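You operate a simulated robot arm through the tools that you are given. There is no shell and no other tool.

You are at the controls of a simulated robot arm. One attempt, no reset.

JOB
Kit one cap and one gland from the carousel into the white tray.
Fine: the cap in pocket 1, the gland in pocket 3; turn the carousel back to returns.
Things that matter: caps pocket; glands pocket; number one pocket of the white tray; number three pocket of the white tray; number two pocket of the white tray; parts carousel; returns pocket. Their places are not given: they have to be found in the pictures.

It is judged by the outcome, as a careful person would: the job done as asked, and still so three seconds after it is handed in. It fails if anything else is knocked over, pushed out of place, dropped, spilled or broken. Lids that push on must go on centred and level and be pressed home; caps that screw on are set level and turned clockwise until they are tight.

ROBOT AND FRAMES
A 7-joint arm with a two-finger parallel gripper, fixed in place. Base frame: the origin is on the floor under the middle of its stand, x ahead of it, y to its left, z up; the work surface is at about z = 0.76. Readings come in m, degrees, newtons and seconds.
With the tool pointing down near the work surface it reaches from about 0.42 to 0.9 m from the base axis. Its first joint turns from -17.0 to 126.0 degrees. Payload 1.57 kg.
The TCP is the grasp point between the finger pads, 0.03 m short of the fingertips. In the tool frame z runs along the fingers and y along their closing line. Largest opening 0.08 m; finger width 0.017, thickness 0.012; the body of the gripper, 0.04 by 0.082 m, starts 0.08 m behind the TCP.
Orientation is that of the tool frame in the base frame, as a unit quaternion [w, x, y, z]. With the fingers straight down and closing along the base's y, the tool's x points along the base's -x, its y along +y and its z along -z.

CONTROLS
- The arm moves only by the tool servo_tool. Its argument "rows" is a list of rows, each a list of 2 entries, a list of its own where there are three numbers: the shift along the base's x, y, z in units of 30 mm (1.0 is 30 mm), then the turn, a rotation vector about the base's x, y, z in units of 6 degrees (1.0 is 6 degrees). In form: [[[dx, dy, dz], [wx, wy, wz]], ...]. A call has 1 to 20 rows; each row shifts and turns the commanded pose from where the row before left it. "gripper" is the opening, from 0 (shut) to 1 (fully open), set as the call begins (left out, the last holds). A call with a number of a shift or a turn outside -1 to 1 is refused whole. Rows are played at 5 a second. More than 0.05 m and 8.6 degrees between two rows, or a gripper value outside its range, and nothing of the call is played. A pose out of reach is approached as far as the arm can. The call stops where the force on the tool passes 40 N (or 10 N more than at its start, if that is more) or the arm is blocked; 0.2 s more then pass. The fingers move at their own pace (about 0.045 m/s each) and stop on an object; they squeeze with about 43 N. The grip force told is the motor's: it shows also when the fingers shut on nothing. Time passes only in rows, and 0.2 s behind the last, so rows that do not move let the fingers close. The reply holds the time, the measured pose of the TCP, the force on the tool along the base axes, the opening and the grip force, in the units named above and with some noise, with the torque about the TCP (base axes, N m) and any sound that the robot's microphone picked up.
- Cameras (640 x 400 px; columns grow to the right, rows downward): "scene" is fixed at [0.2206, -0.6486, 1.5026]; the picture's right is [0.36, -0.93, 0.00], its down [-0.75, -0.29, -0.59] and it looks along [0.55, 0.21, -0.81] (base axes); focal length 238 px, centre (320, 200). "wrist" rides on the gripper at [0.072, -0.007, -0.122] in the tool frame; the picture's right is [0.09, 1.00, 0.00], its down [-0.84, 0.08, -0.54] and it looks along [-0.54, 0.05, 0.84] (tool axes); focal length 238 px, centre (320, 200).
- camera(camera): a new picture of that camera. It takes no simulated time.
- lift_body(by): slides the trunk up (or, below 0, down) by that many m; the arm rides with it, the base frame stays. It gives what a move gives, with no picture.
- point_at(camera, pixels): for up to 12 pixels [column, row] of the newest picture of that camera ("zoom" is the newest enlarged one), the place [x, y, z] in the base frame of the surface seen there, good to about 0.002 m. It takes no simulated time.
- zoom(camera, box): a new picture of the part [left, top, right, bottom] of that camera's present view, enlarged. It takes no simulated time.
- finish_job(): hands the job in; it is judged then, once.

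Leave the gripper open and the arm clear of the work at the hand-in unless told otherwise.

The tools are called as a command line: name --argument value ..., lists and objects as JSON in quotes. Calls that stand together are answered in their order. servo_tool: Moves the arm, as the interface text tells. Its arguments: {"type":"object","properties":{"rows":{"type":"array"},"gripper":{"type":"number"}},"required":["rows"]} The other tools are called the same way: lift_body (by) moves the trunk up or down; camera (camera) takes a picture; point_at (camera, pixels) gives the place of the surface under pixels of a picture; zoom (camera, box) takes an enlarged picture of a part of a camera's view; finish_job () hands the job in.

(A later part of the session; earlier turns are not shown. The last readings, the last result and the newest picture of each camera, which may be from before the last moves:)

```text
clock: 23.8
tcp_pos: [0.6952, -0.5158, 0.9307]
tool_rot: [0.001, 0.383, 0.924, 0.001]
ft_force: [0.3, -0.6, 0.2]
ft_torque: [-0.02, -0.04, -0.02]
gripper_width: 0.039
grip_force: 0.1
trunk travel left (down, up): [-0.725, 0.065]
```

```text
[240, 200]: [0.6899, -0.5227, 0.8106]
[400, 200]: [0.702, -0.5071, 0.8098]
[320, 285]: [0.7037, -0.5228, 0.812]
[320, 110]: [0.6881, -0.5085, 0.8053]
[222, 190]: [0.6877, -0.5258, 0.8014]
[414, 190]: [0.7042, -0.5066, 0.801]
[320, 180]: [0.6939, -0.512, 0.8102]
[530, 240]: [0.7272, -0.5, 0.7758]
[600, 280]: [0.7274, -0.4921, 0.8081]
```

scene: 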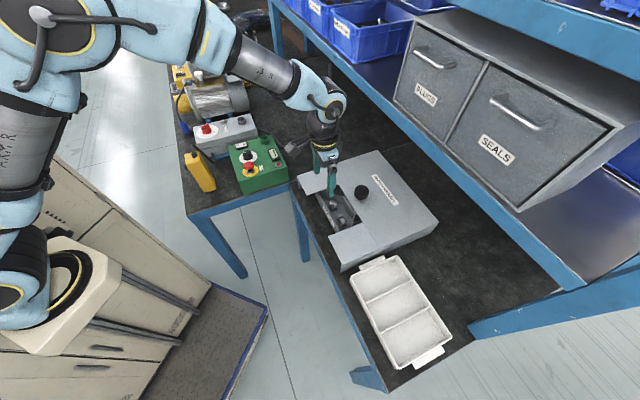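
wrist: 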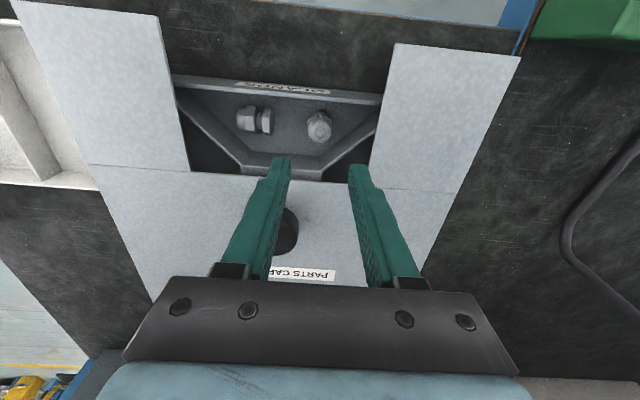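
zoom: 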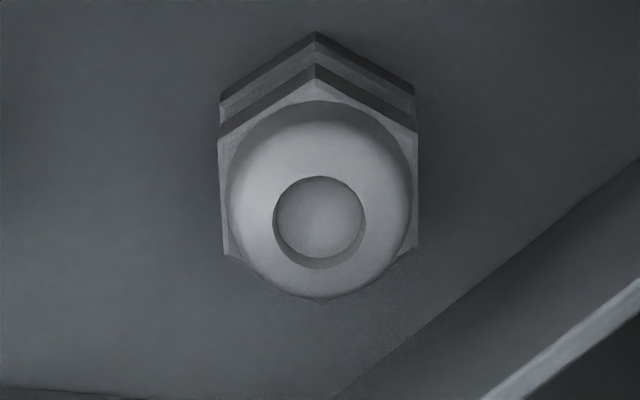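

The gland centre (0.696,-0.5155) matches the TCP within 1 mm. I'll descend to z≈0.812, with tips ~6 mm above the pocket floor.

servo_tool --rows '[[[0.02, 0, -0.8], [0, 0, 0]], [[0, 0, -0.8], [0, 0, 0]], [[0, 0, -0.8], [0, 0, 0]], [[0, 0, -0.6], [0, 0, 0]], [[0, 0, -0.5], [0, 0, 0]], [[0, 0, -0.4], [0, 0, 0]], [[0, 0, 0], [0, 0, 0]]]'

camera --camera "wrist"

zoom --camera "scene" --box '[305, 140, 401, 230]'

```text
clock: 25.4
tcp_pos: [0.6934, -0.5148, 0.8125]
tool_rot: [0.001, 0.382, 0.924, 0.0]
ft_force: [-0.4, 0.0, 0.3]
ft_torque: [0.0, 0.0, 0.02]
gripper_width: 0.0392
grip_force: 0.0
trunk travel left (down, up): [-0.725, 0.065]
```

```text
taken
```

wrist: 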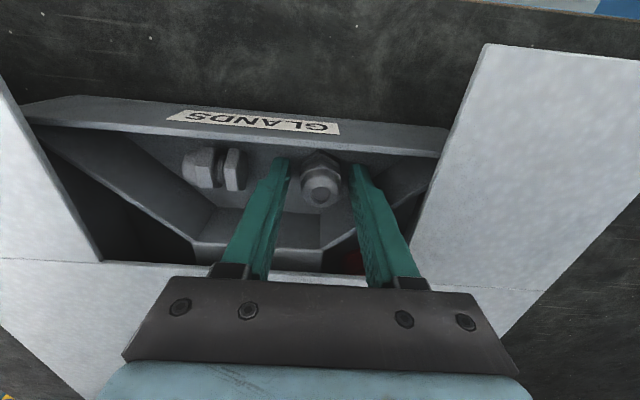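

```text
4.44 times, centred on (353, 185) of scene
```

zoom: 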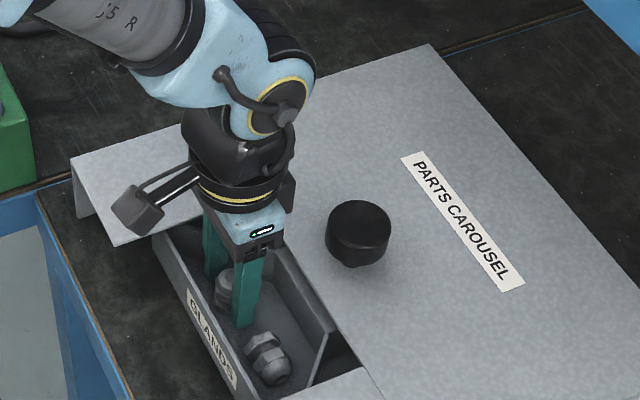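

The gland is between the fingers with no contact. I also see something red in the next pocket through the gap at (345,262). Closing on the gland now.

servo_tool --rows '[[[0, 0, 0], [0, 0, 0]], [[0, 0, 0], [0, 0, 0]], [[0, 0, 0], [0, 0, 0]], [[0, 0, 0], [0, 0, 0]]]' --gripper 0.15

camera --camera "wrist"

```text
clock: 26.4
tcp_pos: [0.695, -0.5148, 0.8136]
tool_rot: [0.0, 0.382, 0.924, 0.0]
ft_force: [0.4, 0.6, 0.4]
ft_torque: [0.01, 0.0, 0.0]
gripper_width: 0.0251
grip_force: 36.8
trunk travel left (down, up): [-0.725, 0.065]
```

```text
taken
```

wrist: 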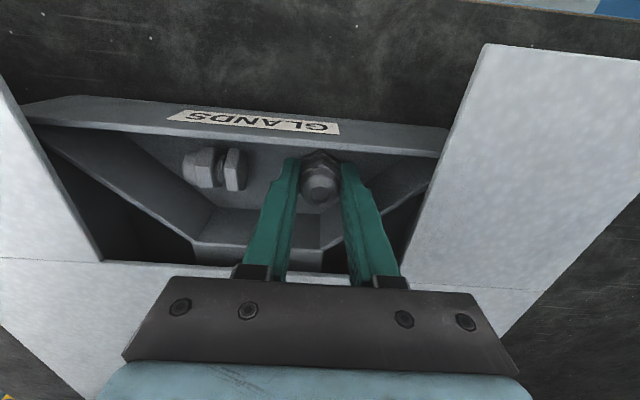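

Width 25.1 mm at 37 N: the gland is held across its flats. I'll lift straight up to about z 1.0.

servo_tool --rows '[[[0, 0, 0.3], [0, 0, 0]], [[0, 0, 0.6], [0, 0, 0]], [[0, 0, 0.8], [0, 0, 0]], [[0, 0, 0.9], [0, 0, 0]], [[0, 0, 0.9], [0, 0, 0]], [[0, 0, 0.9], [0, 0, 0]], [[0, 0, 0.9], [0, 0, 0]], [[0, 0, 0.9], [0, 0, 0]], [[0, 0, 0], [0, 0, 0]]]'

camera --camera "wrist"

camera --camera "scene"

```text
clock: 28.4
tcp_pos: [0.6939, -0.514, 0.9995]
tool_rot: [0.0, 0.382, 0.924, 0.0]
ft_force: [-0.1, 0.0, -0.8]
ft_torque: [0.0, -0.02, -0.01]
gripper_width: 0.0254
grip_force: 37.1
trunk travel left (down, up): [-0.725, 0.065]
```

```text
taken
```

wrist: 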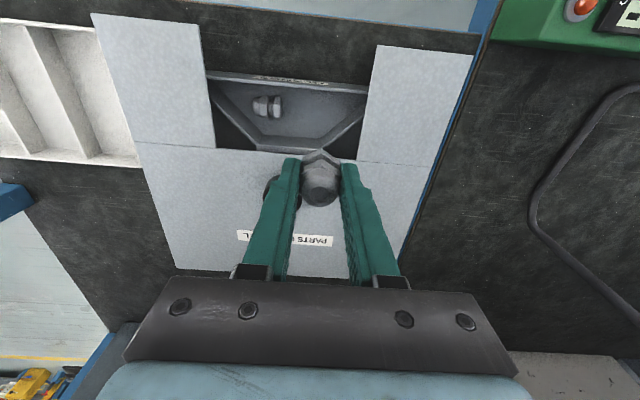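

```text
taken
```

scene: 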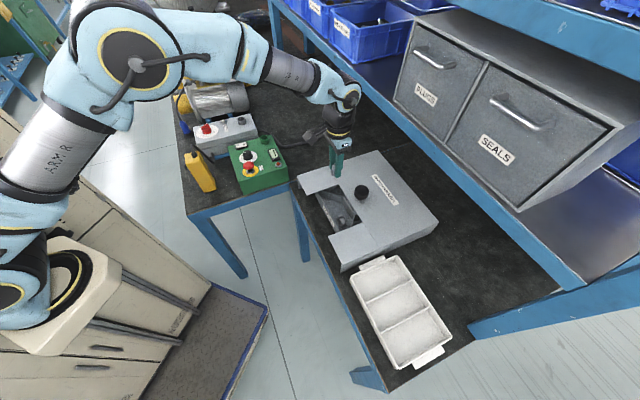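

The gland is held and lifted. I'll carry it at z≈1.0 toward tray pocket 3, centred at about (0.385,-0.850), in two stages.

servo_tool --rows '[[[-0.4, -0.44, 0], [0, 0, 0]], [[-0.64, -0.7, 0], [0, 0, 0]], [[-0.64, -0.7, 0], [0, 0, 0]], [[-0.64, -0.7, 0], [0, 0, 0]], [[-0.64, -0.7, 0], [0, 0, 0]], [[-0.64, -0.7, 0], [0, 0, 0]], [[-0.64, -0.7, 0], [0, 0, 0]], [[-0.64, -0.7, 0], [0, 0, 0]], [[-0.64, -0.7, 0], [0, 0, 0]], [[0, 0, 0], [0, 0, 0]]]'

camera --camera "scene"

```text
clock: 30.6
tcp_pos: [0.5298, -0.6967, 1.0001]
tool_rot: [0.0, 0.383, 0.924, 0.0]
ft_force: [0.0, -0.3, 0.4]
ft_torque: [0.01, 0.01, 0.01]
gripper_width: 0.0251
grip_force: 36.7
trunk travel left (down, up): [-0.725, 0.065]
```

```text
taken
```

scene: 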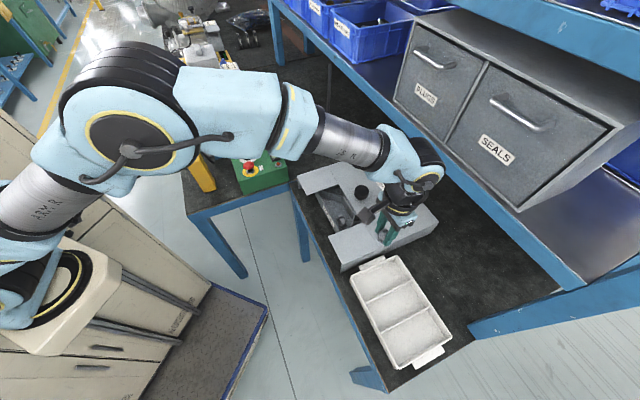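

Good clearance so far. I'll continue the second half to above pocket 3.

servo_tool --rows '[[[-0.6, -0.638, 0], [0, 0, 0]], [[-0.6, -0.638, 0], [0, 0, 0]], [[-0.6, -0.638, 0], [0, 0, 0]], [[-0.6, -0.638, 0], [0, 0, 0]], [[-0.6, -0.638, 0], [0, 0, 0]], [[-0.6, -0.638, 0], [0, 0, 0]], [[-0.6, -0.638, 0], [0, 0, 0]], [[-0.6, -0.638, 0], [0, 0, 0]], [[0, 0, 0], [0, 0, 0]]]'

camera --camera "scene"

camera --camera "wrist"

```text
clock: 32.6
tcp_pos: [0.3854, -0.8486, 0.9992]
tool_rot: [0.0, 0.383, 0.924, 0.0]
ft_force: [0.2, -1.0, 0.1]
ft_torque: [-0.02, 0.0, -0.01]
gripper_width: 0.0252
grip_force: 36.4
trunk travel left (down, up): [-0.725, 0.065]
```

```text
taken
```

scene: 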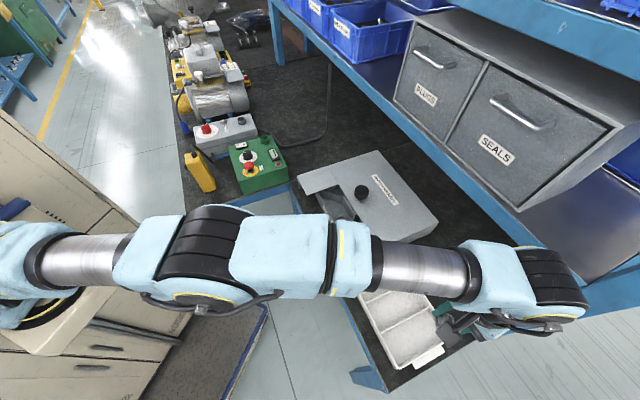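

```text
taken
```

wrist: 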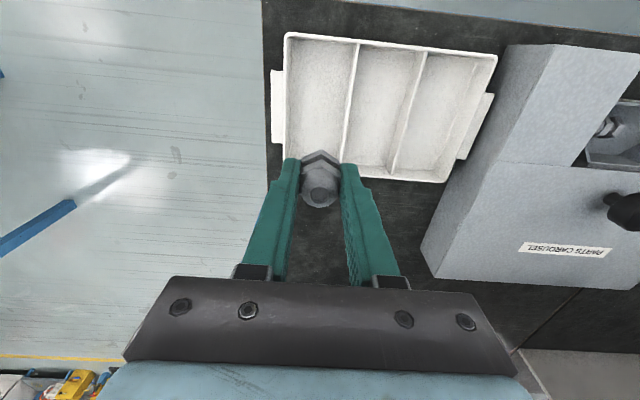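

I'm above pocket 3. I'll verify the pocket's edges from the wrist view before descending.

point_at --camera "wrist" --pixels '[[288, 40], [357, 46], [350, 110], [286, 110], [320, 60], [320, 120], [412, 110], [490, 65], [440, 175], [346, 155]]'

```text
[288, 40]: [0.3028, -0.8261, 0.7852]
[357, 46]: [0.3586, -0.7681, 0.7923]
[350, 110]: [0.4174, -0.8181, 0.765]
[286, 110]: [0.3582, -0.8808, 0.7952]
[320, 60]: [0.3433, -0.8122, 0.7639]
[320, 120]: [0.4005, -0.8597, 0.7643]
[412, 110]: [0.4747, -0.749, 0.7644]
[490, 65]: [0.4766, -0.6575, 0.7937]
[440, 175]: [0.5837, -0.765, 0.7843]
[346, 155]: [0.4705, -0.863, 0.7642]
```

Pocket 3 is confirmed, centred under the TCP. I'll descend to TCP z≈0.806, where the gland should be ~4 mm above the pocket floor (0.7645).

servo_tool --rows '[[[0, 0, -0.8], [0, 0, 0]], [[-0.02, -0.02, -0.8], [0, 0, 0]], [[0, 0, -0.8], [0, 0, 0]], [[0, 0, -0.8], [0, 0, 0]], [[0, 0, -0.8], [0, 0, 0]], [[0, 0, -0.8], [0, 0, 0]], [[0, 0, -0.7], [0, 0, 0]], [[0, 0, -0.5], [0, 0, 0]], [[0, 0, -0.4], [0, 0, 0]], [[0, 0, 0], [0, 0, 0]]]'

camera --camera "wrist"

camera --camera "scene"

```text
clock: 34.8
tcp_pos: [0.3846, -0.8488, 0.8071]
tool_rot: [0.0, 0.383, 0.924, 0.0]
ft_force: [0.7, -0.5, -0.3]
ft_torque: [0.0, 0.01, -0.02]
gripper_width: 0.0253
grip_force: 36.5
trunk travel left (down, up): [-0.725, 0.065]
```

```text
taken
```

wrist: 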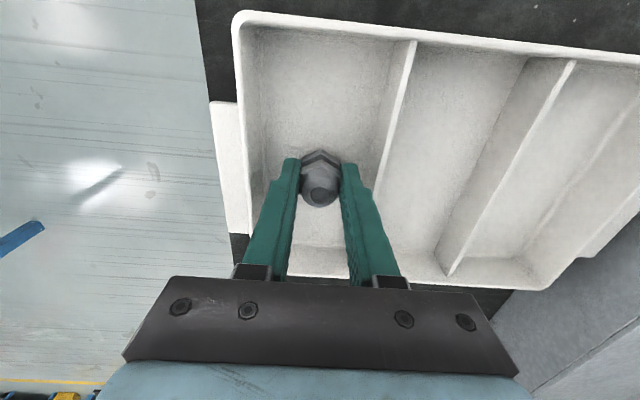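

```text
taken
```

scene: 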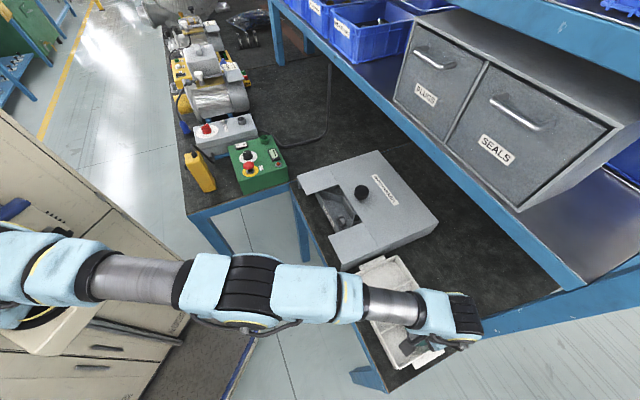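

The gland is over the middle of pocket 3. I'll lower gently by ~3.5 mm and watch the vertical force.

servo_tool --rows '[[[0, 0, -0.04], [0, 0, 0]], [[0, 0, -0.04], [0, 0, 0]], [[0, 0, -0.04], [0, 0, 0]], [[0, 0, 0], [0, 0, 0]]]'

```text
clock: 35.8
tcp_pos: [0.3856, -0.8483, 0.8048]
tool_rot: [0.0, 0.383, 0.924, 0.0]
ft_force: [0.4, -0.2, -0.5]
ft_torque: [0.02, 0.02, -0.04]
gripper_width: 0.025
grip_force: 36.5
trunk travel left (down, up): [-0.725, 0.065]
```

servo_tool --rows '[[[0, 0, -0.035], [0, 0, 0]], [[0, 0, -0.035], [0, 0, 0]], [[0, 0, 0], [0, 0, 0]]]'

```text
clock: 36.6
tcp_pos: [0.385, -0.8492, 0.8023]
tool_rot: [0.001, 0.383, 0.924, -0.001]
ft_force: [0.5, -0.3, 0.8]
ft_torque: [-0.01, 0.02, 0.0]
gripper_width: 0.0253
grip_force: 36.8
trunk travel left (down, up): [-0.725, 0.065]
```

Still no clear contact. I'll go down another ~1.5 mm and read again.

servo_tool --rows '[[[0, 0, -0.03], [0, 0, 0]], [[0, 0, -0.02], [0, 0, 0]], [[0, 0, 0], [0, 0, 0]]]'

```text
clock: 37.4
tcp_pos: [0.3842, -0.8486, 0.8016]
tool_rot: [0.001, 0.382, 0.924, 0.0]
ft_force: [1.4, -0.2, 7.2]
ft_torque: [-0.02, -0.03, -0.01]
gripper_width: 0.0251
grip_force: 37.1
trunk travel left (down, up): [-0.725, 0.065]
```

7 N upward: the gland is on the floor. I'll open just to ~42 mm so that the fingers don't touch the pocket walls, then look.

servo_tool --rows '[[[0, 0, 0], [0, 0, 0]], [[0, 0, 0], [0, 0, 0]], [[0, 0, 0], [0, 0, 0]]]' --gripper 0.52

camera --camera "wrist"

```text
clock: 38.2
tcp_pos: [0.3843, -0.8495, 0.8]
tool_rot: [0.001, 0.383, 0.924, 0.0]
ft_force: [0.3, -0.4, 0.1]
ft_torque: [-0.01, -0.01, 0.01]
gripper_width: 0.0417
grip_force: 0.2
trunk travel left (down, up): [-0.725, 0.065]
```

```text
taken
```

wrist: 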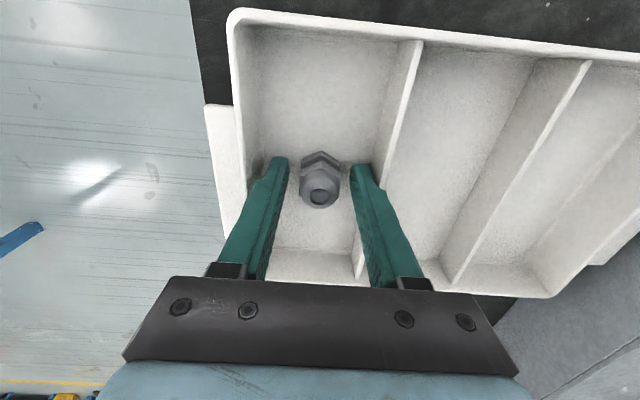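

The gland stands upright on its own, free of the fingers. I'll raise straight up to z≈1.0.

servo_tool --rows '[[[0, 0, 0.2], [0, 0, 0]], [[0, 0, 0.4], [0, 0, 0]], [[0, 0, 0.7], [0, 0, 0]], [[0, 0, 0.9], [0, 0, 0]], [[0, 0, 0.9], [0, 0, 0]], [[0, 0, 0.9], [0, 0, 0]], [[0, 0, 0.9], [0, 0, 0]], [[0, 0, 0.9], [0, 0, 0]], [[0, 0, 0.9], [0, 0, 0]], [[0, 0, 0], [0, 0, 0]]]'

camera --camera "wrist"

```text
clock: 40.4
tcp_pos: [0.3862, -0.8482, 1.0026]
tool_rot: [-0.001, 0.384, 0.923, 0.0]
ft_force: [-0.5, 0.7, 0.1]
ft_torque: [0.0, 0.0, 0.0]
gripper_width: 0.0415
grip_force: 0.1
trunk travel left (down, up): [-0.725, 0.065]
```

```text
taken
```

wrist: 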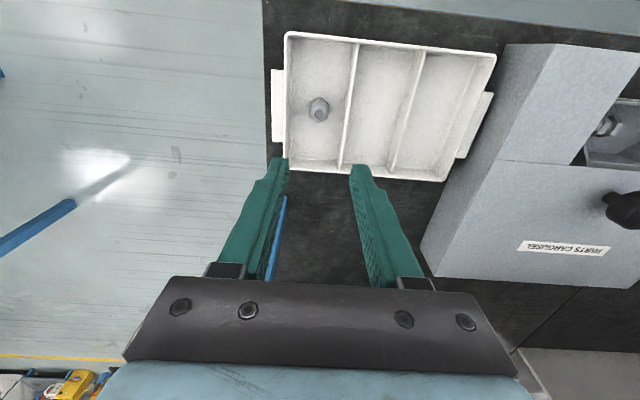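

The gland stands in pocket 3. Next I'll go back above the knob, refined centre (0.7293,-0.602), at z≈1.0 with the gripper fully open.

servo_tool --rows '[[[0.4, 0.29, 0], [0, 0, 0]], [[0.8, 0.573, 0], [0, 0, 0]], [[0.8, 0.573, 0], [0, 0, 0]], [[0.8, 0.573, 0], [0, 0, 0]], [[0.8, 0.573, 0], [0, 0, 0]], [[0.8, 0.573, 0], [0, 0, 0]], [[0.8, 0.573, 0], [0, 0, 0]], [[0.8, 0.573, 0], [0, 0, 0]], [[0.8, 0.573, 0], [0, 0, 0]], [[0.8, 0.573, 0], [0, 0, 0]], [[0.8, 0.573, 0], [0, 0, 0]], [[0.8, 0.573, 0], [0, 0, 0]], [[0.8, 0.573, 0], [0, 0, 0]], [[0.8, 0.573, 0], [0, 0, 0]], [[0.62, 0.46, 0], [0, 0, 0]], [[0, 0, 0], [0, 0, 0]]]' --gripper 1

camera --camera "scene"

camera --camera "wrist"

```text
clock: 43.8
tcp_pos: [0.7274, -0.604, 0.9992]
tool_rot: [0.0, 0.383, 0.924, 0.0]
ft_force: [-0.3, -0.1, -0.1]
ft_torque: [-0.03, -0.01, -0.01]
gripper_width: 0.0798
grip_force: 0.0
trunk travel left (down, up): [-0.725, 0.065]
```

```text
taken
```

scene: 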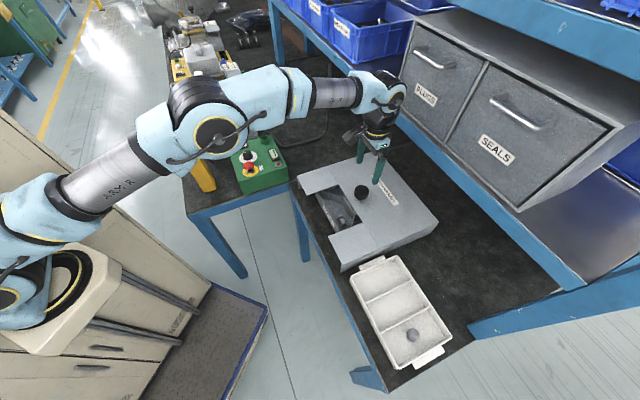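

```text
taken
```

wrist: 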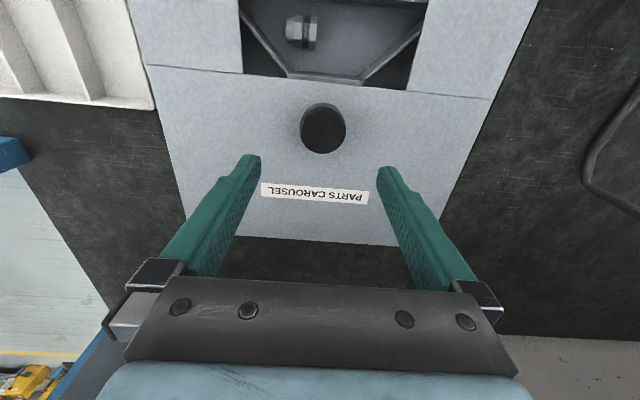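

The TCP reads (0.7274,-0.604); I'll correct about +1.6 mm in x and y, descend to z≈0.878, then close on the knob.

servo_tool --rows '[[[0.03, 0.03, -0.8], [0, 0, 0]], [[0.03, 0.02, -0.8], [0, 0, 0]], [[0, 0, -0.8], [0, 0, 0]], [[0, 0, -0.7], [0, 0, 0]], [[0, 0, -0.5], [0, 0, 0]], [[0, 0, -0.44], [0, 0, 0]], [[0, 0, 0], [0, 0, 0]]]'

camera --camera "wrist"

```text
clock: 45.4
tcp_pos: [0.7299, -0.6014, 0.8795]
tool_rot: [-0.001, 0.383, 0.924, 0.0]
ft_force: [1.0, -0.3, -0.1]
ft_torque: [-0.03, -0.04, -0.01]
gripper_width: 0.0802
grip_force: 0.1
trunk travel left (down, up): [-0.725, 0.065]
```

```text
taken
```

wrist: 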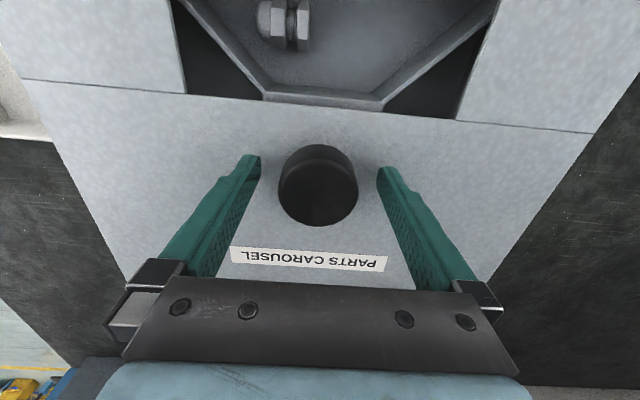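

The knob is centred between the fingers. Closing on it now.

servo_tool --rows '[[[0, 0, 0], [0, 0, 0]], [[0, 0, 0], [0, 0, 0]], [[0, 0, 0], [0, 0, 0]], [[0, 0, 0], [0, 0, 0]]]' --gripper 0.3

```text
clock: 46.4
tcp_pos: [0.7299, -0.6026, 0.8792]
tool_rot: [-0.001, 0.382, 0.924, -0.001]
ft_force: [-3.9, -3.8, -0.9]
ft_torque: [0.09, -0.17, -0.03]
gripper_width: 0.0476
grip_force: 32.4
trunk travel left (down, up): [-0.725, 0.065]
```

Gripped. I'll turn +45° first, with a tiny centring correction, and watch the side force.

servo_tool --rows '[[[-0.02, -0.02, 0], [0, 0, 0.5]], [[0, -0.01, 0], [0, 0, 0.625]], [[0, -0.01, 0], [0, 0, 0.625]], [[0, -0.01, 0], [0, 0, 0.625]], [[0, -0.01, 0], [0, 0, 0.625]], [[0, -0.01, 0], [0, 0, 0.625]], [[0, -0.01, 0], [0, 0, 0.625]], [[0, -0.01, 0], [0, 0, 0.625]], [[0, -0.01, 0], [0, 0, 0.625]], [[0, 0, 0], [0, 0, 0.625]], [[0, 0, 0], [0, 0, 0.625]], [[0, 0, 0], [0, 0, 0.75]], [[0, 0, 0], [0, 0, 0]]]'

zoom --camera "scene" --box '[305, 160, 401, 240]'

```text
clock: 49.2
tcp_pos: [0.7287, -0.6016, 0.8796]
tool_rot: [-0.001, -0.001, 1.0, 0.002]
ft_force: [-15.2, 27.6, -10.4]
ft_torque: [-0.51, 0.25, 0.1]
gripper_width: 0.048
grip_force: 45.3
trunk travel left (down, up): [-0.725, 0.065]
```

```text
5.00 times, centred on (353, 200) of scene
```

zoom: 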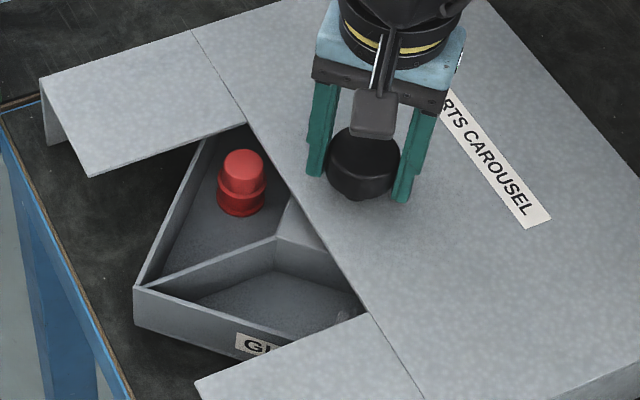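

A red cap is coming into view. Side force is now +27 N in y, so I over-corrected; I'll nudge back +3.6 mm in y and -1.5 mm in x.

servo_tool --rows '[[[-0.03, 0.06, 0.03], [0, 0, 0]], [[-0.02, 0.06, 0], [0, 0, 0]], [[0, 0, 0], [0, 0, 0]]]'

```text
clock: 50.0
tcp_pos: [0.7278, -0.6024, 0.8788]
tool_rot: [0.0, 0.0, 1.0, -0.001]
ft_force: [5.8, 0.5, -26.0]
ft_torque: [0.26, -0.86, 0.01]
gripper_width: 0.0479
grip_force: 44.6
trunk travel left (down, up): [-0.725, 0.065]
```

Now y is relieved but the z force is -26 N (I should have lowered instead). I'll lower by ~1.4 mm.

servo_tool --rows '[[[0, 0, -0.045], [0, 0, 0]], [[0, 0, 0], [0, 0, 0]]]'

```text
clock: 50.6
tcp_pos: [0.7296, -0.6031, 0.8785]
tool_rot: [0.0, 0.0, 1.0, -0.001]
ft_force: [13.8, -9.1, -18.3]
ft_torque: [0.89, 0.17, -0.03]
gripper_width: 0.048
grip_force: 45.3
trunk travel left (down, up): [-0.725, 0.065]
```

servo_tool --rows '[[[0.04, -0.03, -0.04], [0, 0, 0]], [[0, 0, 0], [0, 0, 0]]]'

```text
clock: 51.2
tcp_pos: [0.729, -0.6027, 0.8781]
tool_rot: [0.0, 0.0, 1.0, -0.001]
ft_force: [6.0, -5.8, -2.4]
ft_torque: [0.89, 0.16, -0.06]
gripper_width: 0.048
grip_force: 45.2
trunk travel left (down, up): [-0.725, 0.065]
```

Forces are now small. I'll turn the remaining +45°.

servo_tool --rows '[[[0, 0, 0], [0, 0, 0.5]], [[0, 0, 0], [0, 0, 0.625]], [[0, 0, 0], [0, 0, 0.625]], [[0, 0, 0], [0, 0, 0.625]], [[0, 0, 0], [0, 0, 0.625]], [[0, 0, 0], [0, 0, 0.625]], [[0, 0, 0], [0, 0, 0.625]], [[0, 0, 0], [0, 0, 0.625]], [[0, 0, 0], [0, 0, 0.625]], [[0, 0, 0], [0, 0, 0.625]], [[0, 0, 0], [0, 0, 0.625]], [[0, 0, 0], [0, 0, 0.75]], [[0, 0, 0], [0, 0, 0]]]'

zoom --camera "scene" --box '[305, 160, 401, 240]'

```text
clock: 54.0
tcp_pos: [0.7284, -0.6031, 0.8795]
tool_rot: [0.001, -0.382, 0.924, -0.002]
ft_force: [8.8, -20.7, 19.5]
ft_torque: [0.74, 0.15, 0.01]
gripper_width: 0.0479
grip_force: 45.6
trunk travel left (down, up): [-0.725, 0.065]
```

```text
5.00 times, centred on (353, 200) of scene
```

zoom: 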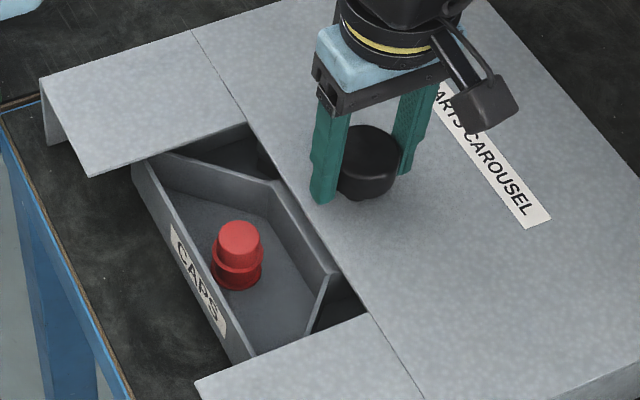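

The CAPS pocket is in the window with one red cap. I'll relieve the z force slightly, then open and lift.

servo_tool --rows '[[[0.02, -0.05, 0.05], [0, 0, 0]], [[0, 0, 0], [0, 0, 0]]]'

servo_tool --rows '[[[0, 0, 0], [0, 0, 0]], [[0, 0, 0], [0, 0, 0]], [[0, 0, 0], [0, 0, 0]], [[0, 0, 0.3], [0, 0, 0]], [[0, 0, 0.6], [0, 0, 0]], [[0, 0, 0.9], [0, 0, 0]], [[0, 0, 0.9], [0, 0, 0]], [[0, 0, 0.9], [0, 0, 0]], [[0, 0, 0.9], [0, 0, 0]], [[0, 0, 0], [0, 0, 0]]]' --gripper 1

zoom --camera "scene" --box '[305, 160, 401, 240]'

```text
clock: 54.6
tcp_pos: [0.7283, -0.6031, 0.8771]
tool_rot: [-0.001, -0.383, 0.924, 0.0]
ft_force: [4.3, -11.8, 15.5]
ft_torque: [-0.77, -0.18, 0.02]
gripper_width: 0.0478
grip_force: 45.3
trunk travel left (down, up): [-0.725, 0.065]
```

```text
clock: 56.8
tcp_pos: [0.7288, -0.6041, 1.0152]
tool_rot: [0.0, -0.383, 0.924, 0.0]
ft_force: [0.1, 0.1, -0.5]
ft_torque: [0.0, 0.0, 0.01]
gripper_width: 0.08
grip_force: 0.0
trunk travel left (down, up): [-0.725, 0.065]
```

```text
5.00 times, centred on (353, 200) of scene
```

zoom: 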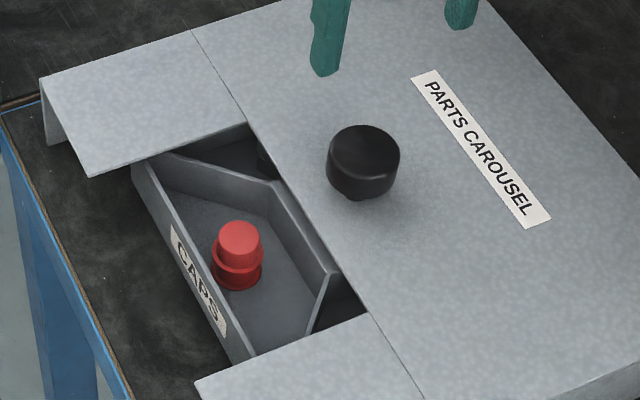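

The carousel stayed at CAPS. I'll back off to view it with the wrist camera, turning -90° back to the -45° yaw.

servo_tool --rows '[[[-0.22, 0.227, 0], [0, 0, -1]], [[-0.22, 0.227, 0], [0, 0, -1]], [[-0.22, 0.227, 0], [0, 0, -1]], [[-0.22, 0.227, 0], [0, 0, -1]], [[-0.22, 0.227, 0], [0, 0, -1]], [[-0.22, 0.227, 0], [0, 0, -1]], [[-0.22, 0.227, 0], [0, 0, -1]], [[-0.22, 0.227, 0], [0, 0, -1]], [[-0.22, 0.227, 0], [0, 0, -1]], [[-0.22, 0.227, 0], [0, 0, -1]], [[-0.22, 0.227, 0], [0, 0, -1]], [[-0.22, 0.227, 0], [0, 0, -1]], [[-0.22, 0.227, 0], [0, 0, -1]], [[-0.22, 0.227, 0], [0, 0, -1]], [[-0.22, 0.227, 0], [0, 0, -1]], [[0, 0, 0], [0, 0, 0]]]'

zoom --camera "wrist" --box '[245, 110, 393, 200]'

```text
clock: 60.2
tcp_pos: [0.6295, -0.4992, 1.0152]
tool_rot: [0.0, 0.384, 0.923, 0.0]
ft_force: [-0.5, -0.4, -0.1]
ft_torque: [-0.01, 0.03, 0.02]
gripper_width: 0.0802
grip_force: 0.1
trunk travel left (down, up): [-0.725, 0.065]
```

```text
4.32 times, centred on (319, 155) of wrist
```

zoom: 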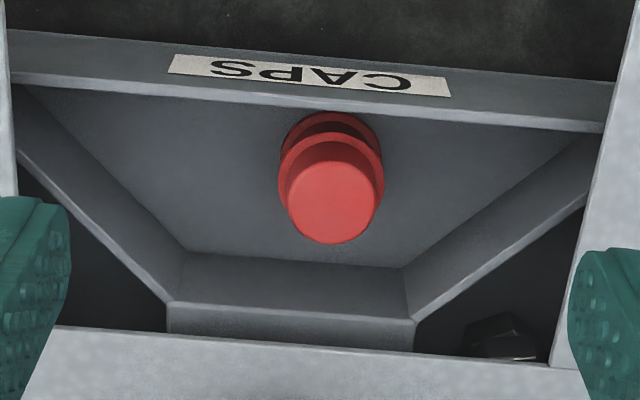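

One red cap, standing, with a flange. I'll measure its top, flange and base.

point_at --camera "zoom" --pixels '[[292, 200], [376, 200], [334, 166], [334, 238], [334, 200], [281, 165], [382, 165], [330, 140], [300, 122], [365, 122], [290, 105], [334, 245]]'

zoom --camera "scene" --box '[325, 190, 357, 220]'

```text
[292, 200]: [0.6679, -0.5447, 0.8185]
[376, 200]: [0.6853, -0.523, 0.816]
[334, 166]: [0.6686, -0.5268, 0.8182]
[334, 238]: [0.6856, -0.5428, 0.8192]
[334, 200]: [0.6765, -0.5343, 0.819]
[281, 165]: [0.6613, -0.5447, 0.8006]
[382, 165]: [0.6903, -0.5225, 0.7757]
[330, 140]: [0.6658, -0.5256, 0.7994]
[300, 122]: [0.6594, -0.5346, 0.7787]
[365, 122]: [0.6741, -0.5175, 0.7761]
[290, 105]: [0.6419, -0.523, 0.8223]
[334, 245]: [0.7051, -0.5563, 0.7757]
```

```text
13.33 times, centred on (341, 205) of scene
```

zoom: 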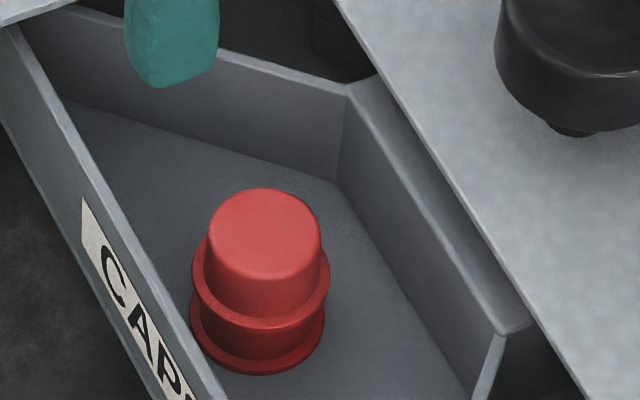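

The red part shows two brims — it could be two caps stacked. I'll look closer from both cameras before deciding.

zoom --camera "scene" --box '[331, 198, 347, 212]'

zoom --camera "wrist" --box '[304, 130, 340, 170]'

```text
16.00 times, centred on (339, 205) of scene
```

zoom: 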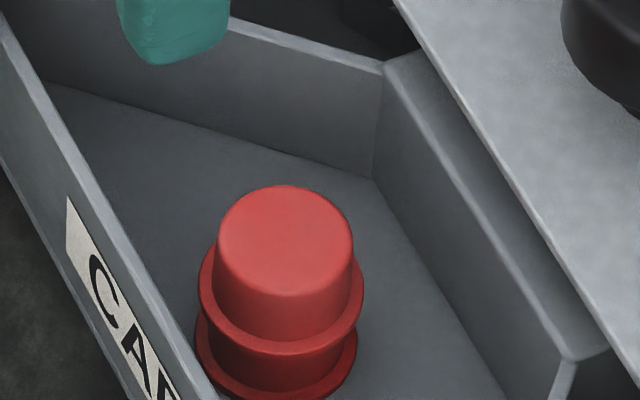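

```text
10.00 times, centred on (322, 150) of wrist
```

zoom: 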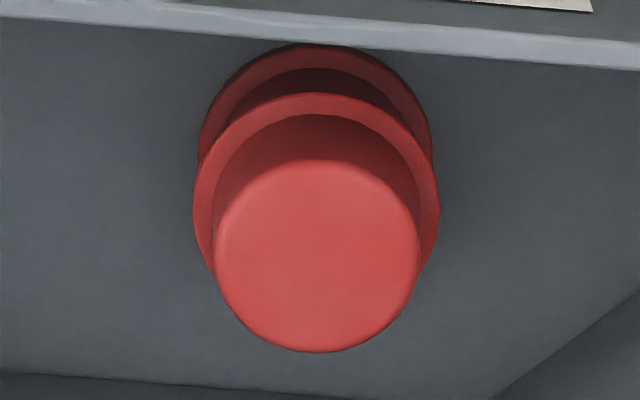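

The part is two identical brimmed caps, one stacked on the other, and the job asks for just one. I'll grip only the upper cap's cylinder above its brim, with tips at z≈0.803, and leave the lower one. First I'll move above it to z≈0.90 with ~48 mm opening.

servo_tool --rows '[[[0.317, -0.234, -0.767], [0, 0, 0]], [[0.317, -0.234, -0.767], [0, 0, 0]], [[0.317, -0.234, -0.767], [0, 0, 0]], [[0.317, -0.234, -0.767], [0, 0, 0]], [[0.317, -0.234, -0.767], [0, 0, 0]], [[0, 0, 0], [0, 0, 0]]]' --gripper 0.6

camera --camera "wrist"

zoom --camera "wrist" --box '[290, 100, 350, 160]'

```text
clock: 61.6
tcp_pos: [0.6776, -0.5363, 0.9013]
tool_rot: [0.0, 0.383, 0.924, -0.001]
ft_force: [0.0, -1.2, -0.6]
ft_torque: [0.01, -0.02, -0.01]
gripper_width: 0.0481
grip_force: 0.1
trunk travel left (down, up): [-0.725, 0.065]
```

```text
taken
```

wrist: 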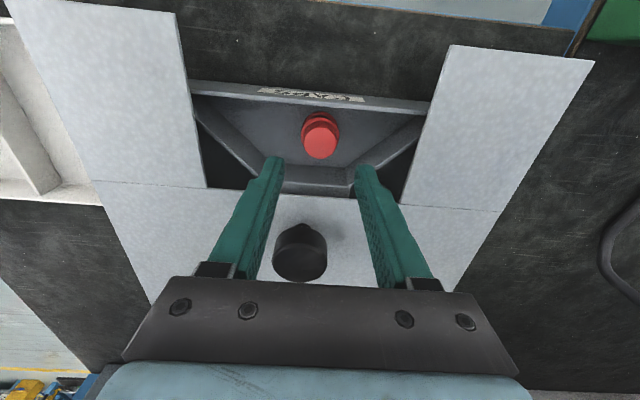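

```text
6.67 times, centred on (320, 130) of wrist
```

zoom: 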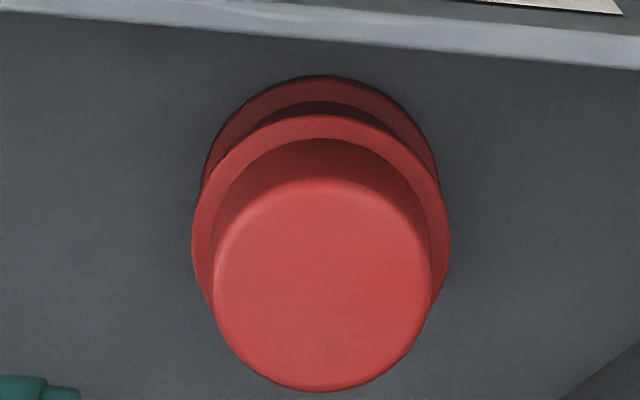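

point_at --camera "zoom" --pixels '[[222, 285], [425, 285], [322, 190], [322, 382], [322, 285], [200, 240], [443, 240], [322, 128], [322, 118], [322, 85], [322, 105]]'

```text
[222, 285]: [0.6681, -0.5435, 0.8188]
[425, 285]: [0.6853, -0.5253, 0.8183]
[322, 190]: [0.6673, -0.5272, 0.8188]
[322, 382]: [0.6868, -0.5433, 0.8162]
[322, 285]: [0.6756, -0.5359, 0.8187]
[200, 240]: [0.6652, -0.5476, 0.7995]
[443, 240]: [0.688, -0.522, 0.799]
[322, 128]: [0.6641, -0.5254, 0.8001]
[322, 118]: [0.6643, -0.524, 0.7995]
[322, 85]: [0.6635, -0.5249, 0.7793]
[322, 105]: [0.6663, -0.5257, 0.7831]
```

The upper cap's axis is (0.677,-0.535), top z 0.819, its brim top z≈0.800. I'll make a small centring correction and descend to TCP z≈0.8335, so the tips stay ~3.5 mm above the brim.

servo_tool --rows '[[[-0.02, 0.04, -0.7], [0, 0, 0]], [[0, 0, -0.7], [0, 0, 0]], [[0, 0, -0.5], [0, 0, 0]], [[0, 0, -0.36], [0, 0, 0]], [[0, 0, 0], [0, 0, 0]]]'

camera --camera "wrist"

zoom --camera "scene" --box '[321, 170, 369, 220]'

```text
clock: 62.8
tcp_pos: [0.6755, -0.5335, 0.8308]
tool_rot: [0.0, 0.383, 0.924, 0.001]
ft_force: [-0.7, -0.6, 0.3]
ft_torque: [-0.04, 0.01, 0.0]
gripper_width: 0.048
grip_force: 0.2
trunk travel left (down, up): [-0.725, 0.065]
```

```text
taken
```

wrist: 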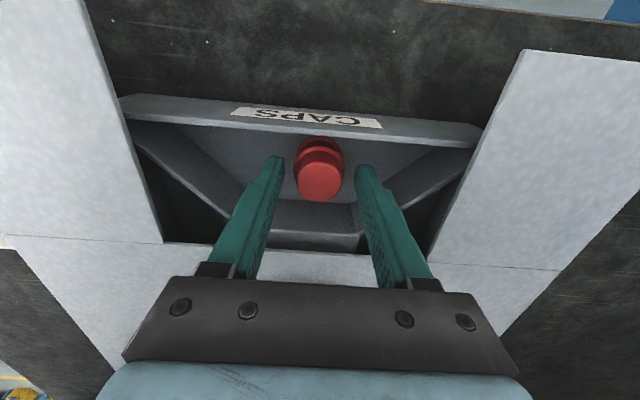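

```text
8.00 times, centred on (345, 195) of scene
```

zoom: 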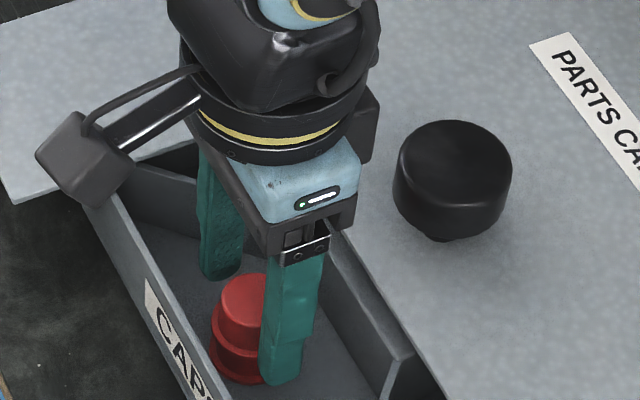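

TCP reads z 0.8308, a bit lower than planned. I'll raise ~2.5 mm so the tips clear the upper brim, and re-read.

servo_tool --rows '[[[0, 0, 0.08], [0, 0, 0]], [[0, 0, 0], [0, 0, 0]]]'

servo_tool --rows '[[[0, 0, 0], [0, 0, 0]]]'

```text
clock: 63.4
tcp_pos: [0.6776, -0.5336, 0.8339]
tool_rot: [0.001, 0.383, 0.924, 0.0]
ft_force: [-0.5, -0.5, 0.2]
ft_torque: [-0.02, -0.02, 0.0]
gripper_width: 0.0481
grip_force: 0.0
trunk travel left (down, up): [-0.725, 0.065]
```

```text
clock: 63.8
tcp_pos: [0.676, -0.5347, 0.8341]
tool_rot: [0.0, 0.383, 0.924, 0.0]
ft_force: [-0.1, -0.1, 0.1]
ft_torque: [0.02, 0.0, 0.0]
gripper_width: 0.0479
grip_force: 0.0
trunk travel left (down, up): [-0.725, 0.065]
```

z≈0.834, tips ≈0.804. Closing on the upper cap.

servo_tool --rows '[[[0, 0, 0], [0, 0, 0]], [[0, 0, 0], [0, 0, 0]], [[0, 0, 0], [0, 0, 0]], [[0, 0, 0], [0, 0, 0]]]' --gripper 0.2

camera --camera "wrist"

```text
clock: 64.8
tcp_pos: [0.6768, -0.5336, 0.8331]
tool_rot: [0.001, 0.383, 0.924, 0.0]
ft_force: [-1.0, -0.2, 0.0]
ft_torque: [0.0, 0.05, -0.02]
gripper_width: 0.0253
grip_force: 37.4
trunk travel left (down, up): [-0.725, 0.065]
```

```text
taken
```

wrist: 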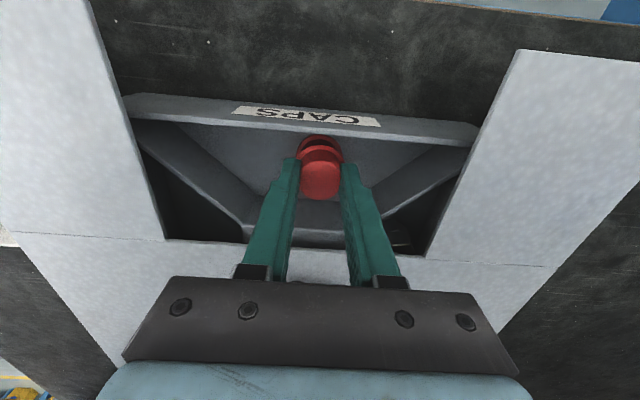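

Held at 25.3 mm, 37 N. I'll lift slowly by ~20 mm, then check whether the lower cap stays behind.

servo_tool --rows '[[[0, 0, 0.1], [0, 0, 0]], [[0, 0, 0.1], [0, 0, 0]], [[0, 0, 0.15], [0, 0, 0]], [[0, 0, 0.15], [0, 0, 0]], [[0, 0, 0.2], [0, 0, 0]], [[0, 0, 0], [0, 0, 0]]]'

camera --camera "wrist"

zoom --camera "wrist" --box '[270, 100, 370, 220]'

zoom --camera "scene" --box '[321, 170, 369, 220]'

```text
clock: 66.2
tcp_pos: [0.6769, -0.5346, 0.8552]
tool_rot: [0.0, 0.382, 0.924, 0.0]
ft_force: [-0.1, -0.6, 0.5]
ft_torque: [-0.01, 0.02, 0.0]
gripper_width: 0.0276
grip_force: 37.8
trunk travel left (down, up): [-0.725, 0.065]
```

```text
taken
```

wrist: 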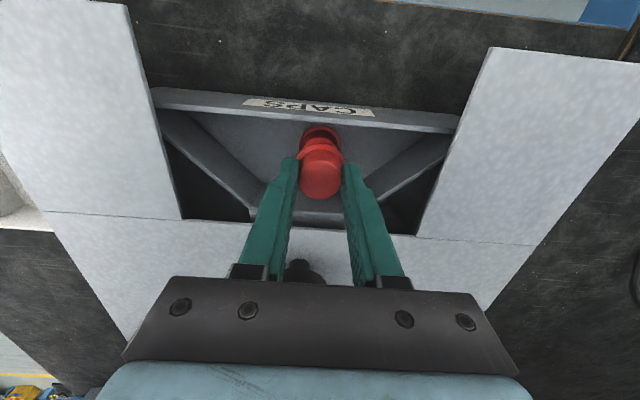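

```text
3.33 times, centred on (320, 160) of wrist
```

zoom: 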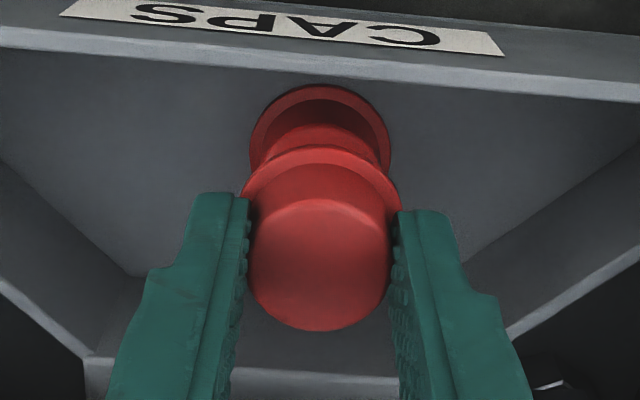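

```text
8.00 times, centred on (345, 195) of scene
```

zoom: 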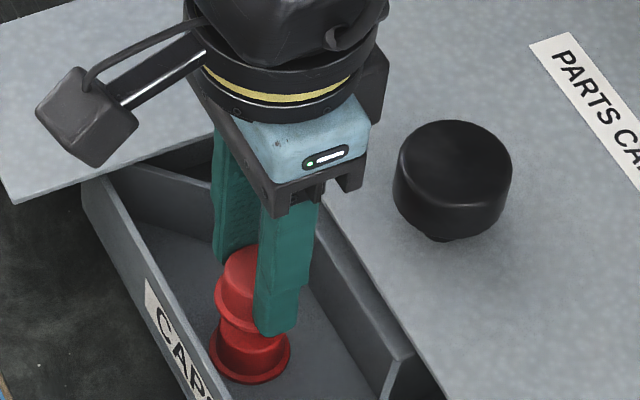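

The lower cap remains on the floor while the upper rises. I'll continue slowly for another ~24 mm.

servo_tool --rows '[[[0, 0, 0.15], [0, 0, 0]], [[0, 0, 0.15], [0, 0, 0]], [[0, 0, 0.25], [0, 0, 0]], [[0, 0, 0.25], [0, 0, 0]], [[0, 0, 0], [0, 0, 0]]]'

zoom --camera "wrist" --box '[270, 100, 370, 220]'

zoom --camera "scene" --box '[321, 170, 369, 220]'

```text
clock: 67.4
tcp_pos: [0.6777, -0.5356, 0.8782]
tool_rot: [0.001, 0.383, 0.924, 0.0]
ft_force: [0.0, -0.8, -0.6]
ft_torque: [-0.01, -0.01, 0.01]
gripper_width: 0.0277
grip_force: 37.6
trunk travel left (down, up): [-0.725, 0.065]
```

```text
3.33 times, centred on (320, 160) of wrist
```

zoom: 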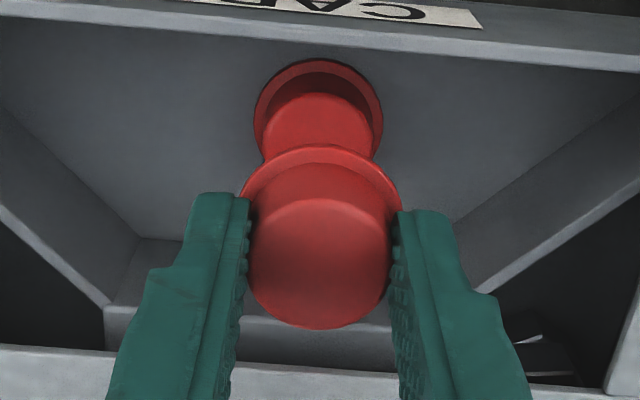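

```text
8.00 times, centred on (345, 195) of scene
```

zoom: 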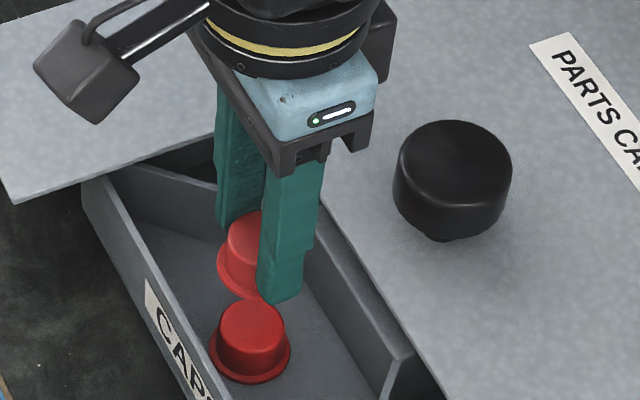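

Cleanly separated: one cap in the gripper, one left in the pocket. I'll lift to z≈1.0 and carry it toward tray pocket 1, centred at about (0.4975,-0.738).

servo_tool --rows '[[[0, 0, 0.6], [0, 0, 0]], [[0, 0, 0.8], [0, 0, 0]], [[0, 0, 0.9], [0, 0, 0]], [[0, 0, 0.9], [0, 0, 0]], [[0, 0, 0.8], [0, 0, 0]], [[-0.4, -0.45, 0], [0, 0, 0]], [[-0.62, -0.7, 0], [0, 0, 0]], [[-0.62, -0.7, 0], [0, 0, 0]], [[-0.62, -0.7, 0], [0, 0, 0]], [[-0.62, -0.7, 0], [0, 0, 0]], [[-0.62, -0.7, 0], [0, 0, 0]], [[-0.62, -0.7, 0], [0, 0, 0]], [[-0.62, -0.7, 0], [0, 0, 0]], [[-0.62, -0.7, 0], [0, 0, 0]], [[-0.62, -0.7, 0], [0, 0, 0]], [[0, 0, 0], [0, 0, 0]]]'

camera --camera "wrist"

camera --camera "scene"

```text
clock: 70.8
tcp_pos: [0.4981, -0.7392, 0.9998]
tool_rot: [0.0, 0.383, 0.924, 0.0]
ft_force: [-0.6, -0.2, -1.1]
ft_torque: [-0.01, -0.01, 0.0]
gripper_width: 0.0271
grip_force: 38.1
trunk travel left (down, up): [-0.725, 0.065]
```

```text
taken
```

wrist: 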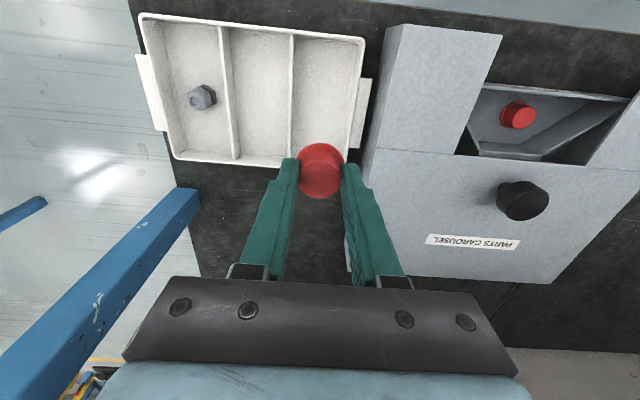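

```text
taken
```

scene: 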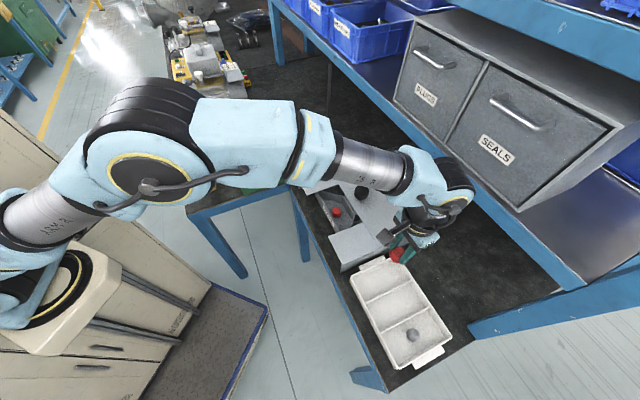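

zoom --camera "wrist" --box '[270, 120, 370, 220]'

zoom --camera "scene" --box '[380, 210, 440, 270]'

point_at --camera "wrist" --pixels '[[292, 60], [364, 60], [360, 42], [294, 38], [325, 80], [320, 165], [320, 185], [230, 100]]'

```text
4.00 times, centred on (320, 170) of wrist
```

zoom: 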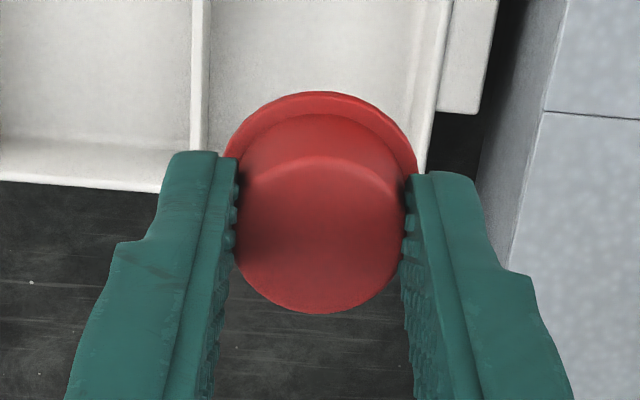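

```text
6.67 times, centred on (410, 240) of scene
```

zoom: 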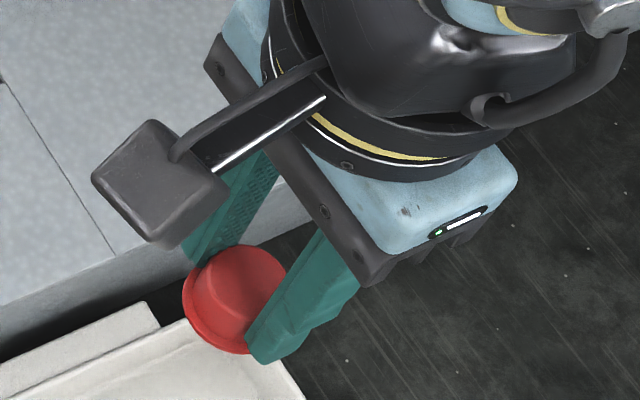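

```text
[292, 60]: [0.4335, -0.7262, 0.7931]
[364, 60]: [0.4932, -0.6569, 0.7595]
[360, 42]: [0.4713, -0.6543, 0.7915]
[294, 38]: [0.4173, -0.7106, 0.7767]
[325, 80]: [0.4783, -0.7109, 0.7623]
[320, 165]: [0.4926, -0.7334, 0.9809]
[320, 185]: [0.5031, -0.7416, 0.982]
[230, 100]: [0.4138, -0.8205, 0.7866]
```

The held cap looks level. I'll measure the remaining cap's top to know the cap height, and the held cap's brim.

point_at --camera "wrist" --pixels '[[518, 112], [512, 118], [320, 147], [320, 144], [305, 150], [335, 150], [322, 180]]'

```text
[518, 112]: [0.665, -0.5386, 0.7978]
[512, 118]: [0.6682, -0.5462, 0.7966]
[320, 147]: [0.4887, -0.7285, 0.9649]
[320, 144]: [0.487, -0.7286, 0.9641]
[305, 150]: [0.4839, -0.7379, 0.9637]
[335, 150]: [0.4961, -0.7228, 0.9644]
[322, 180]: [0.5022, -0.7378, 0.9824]
```

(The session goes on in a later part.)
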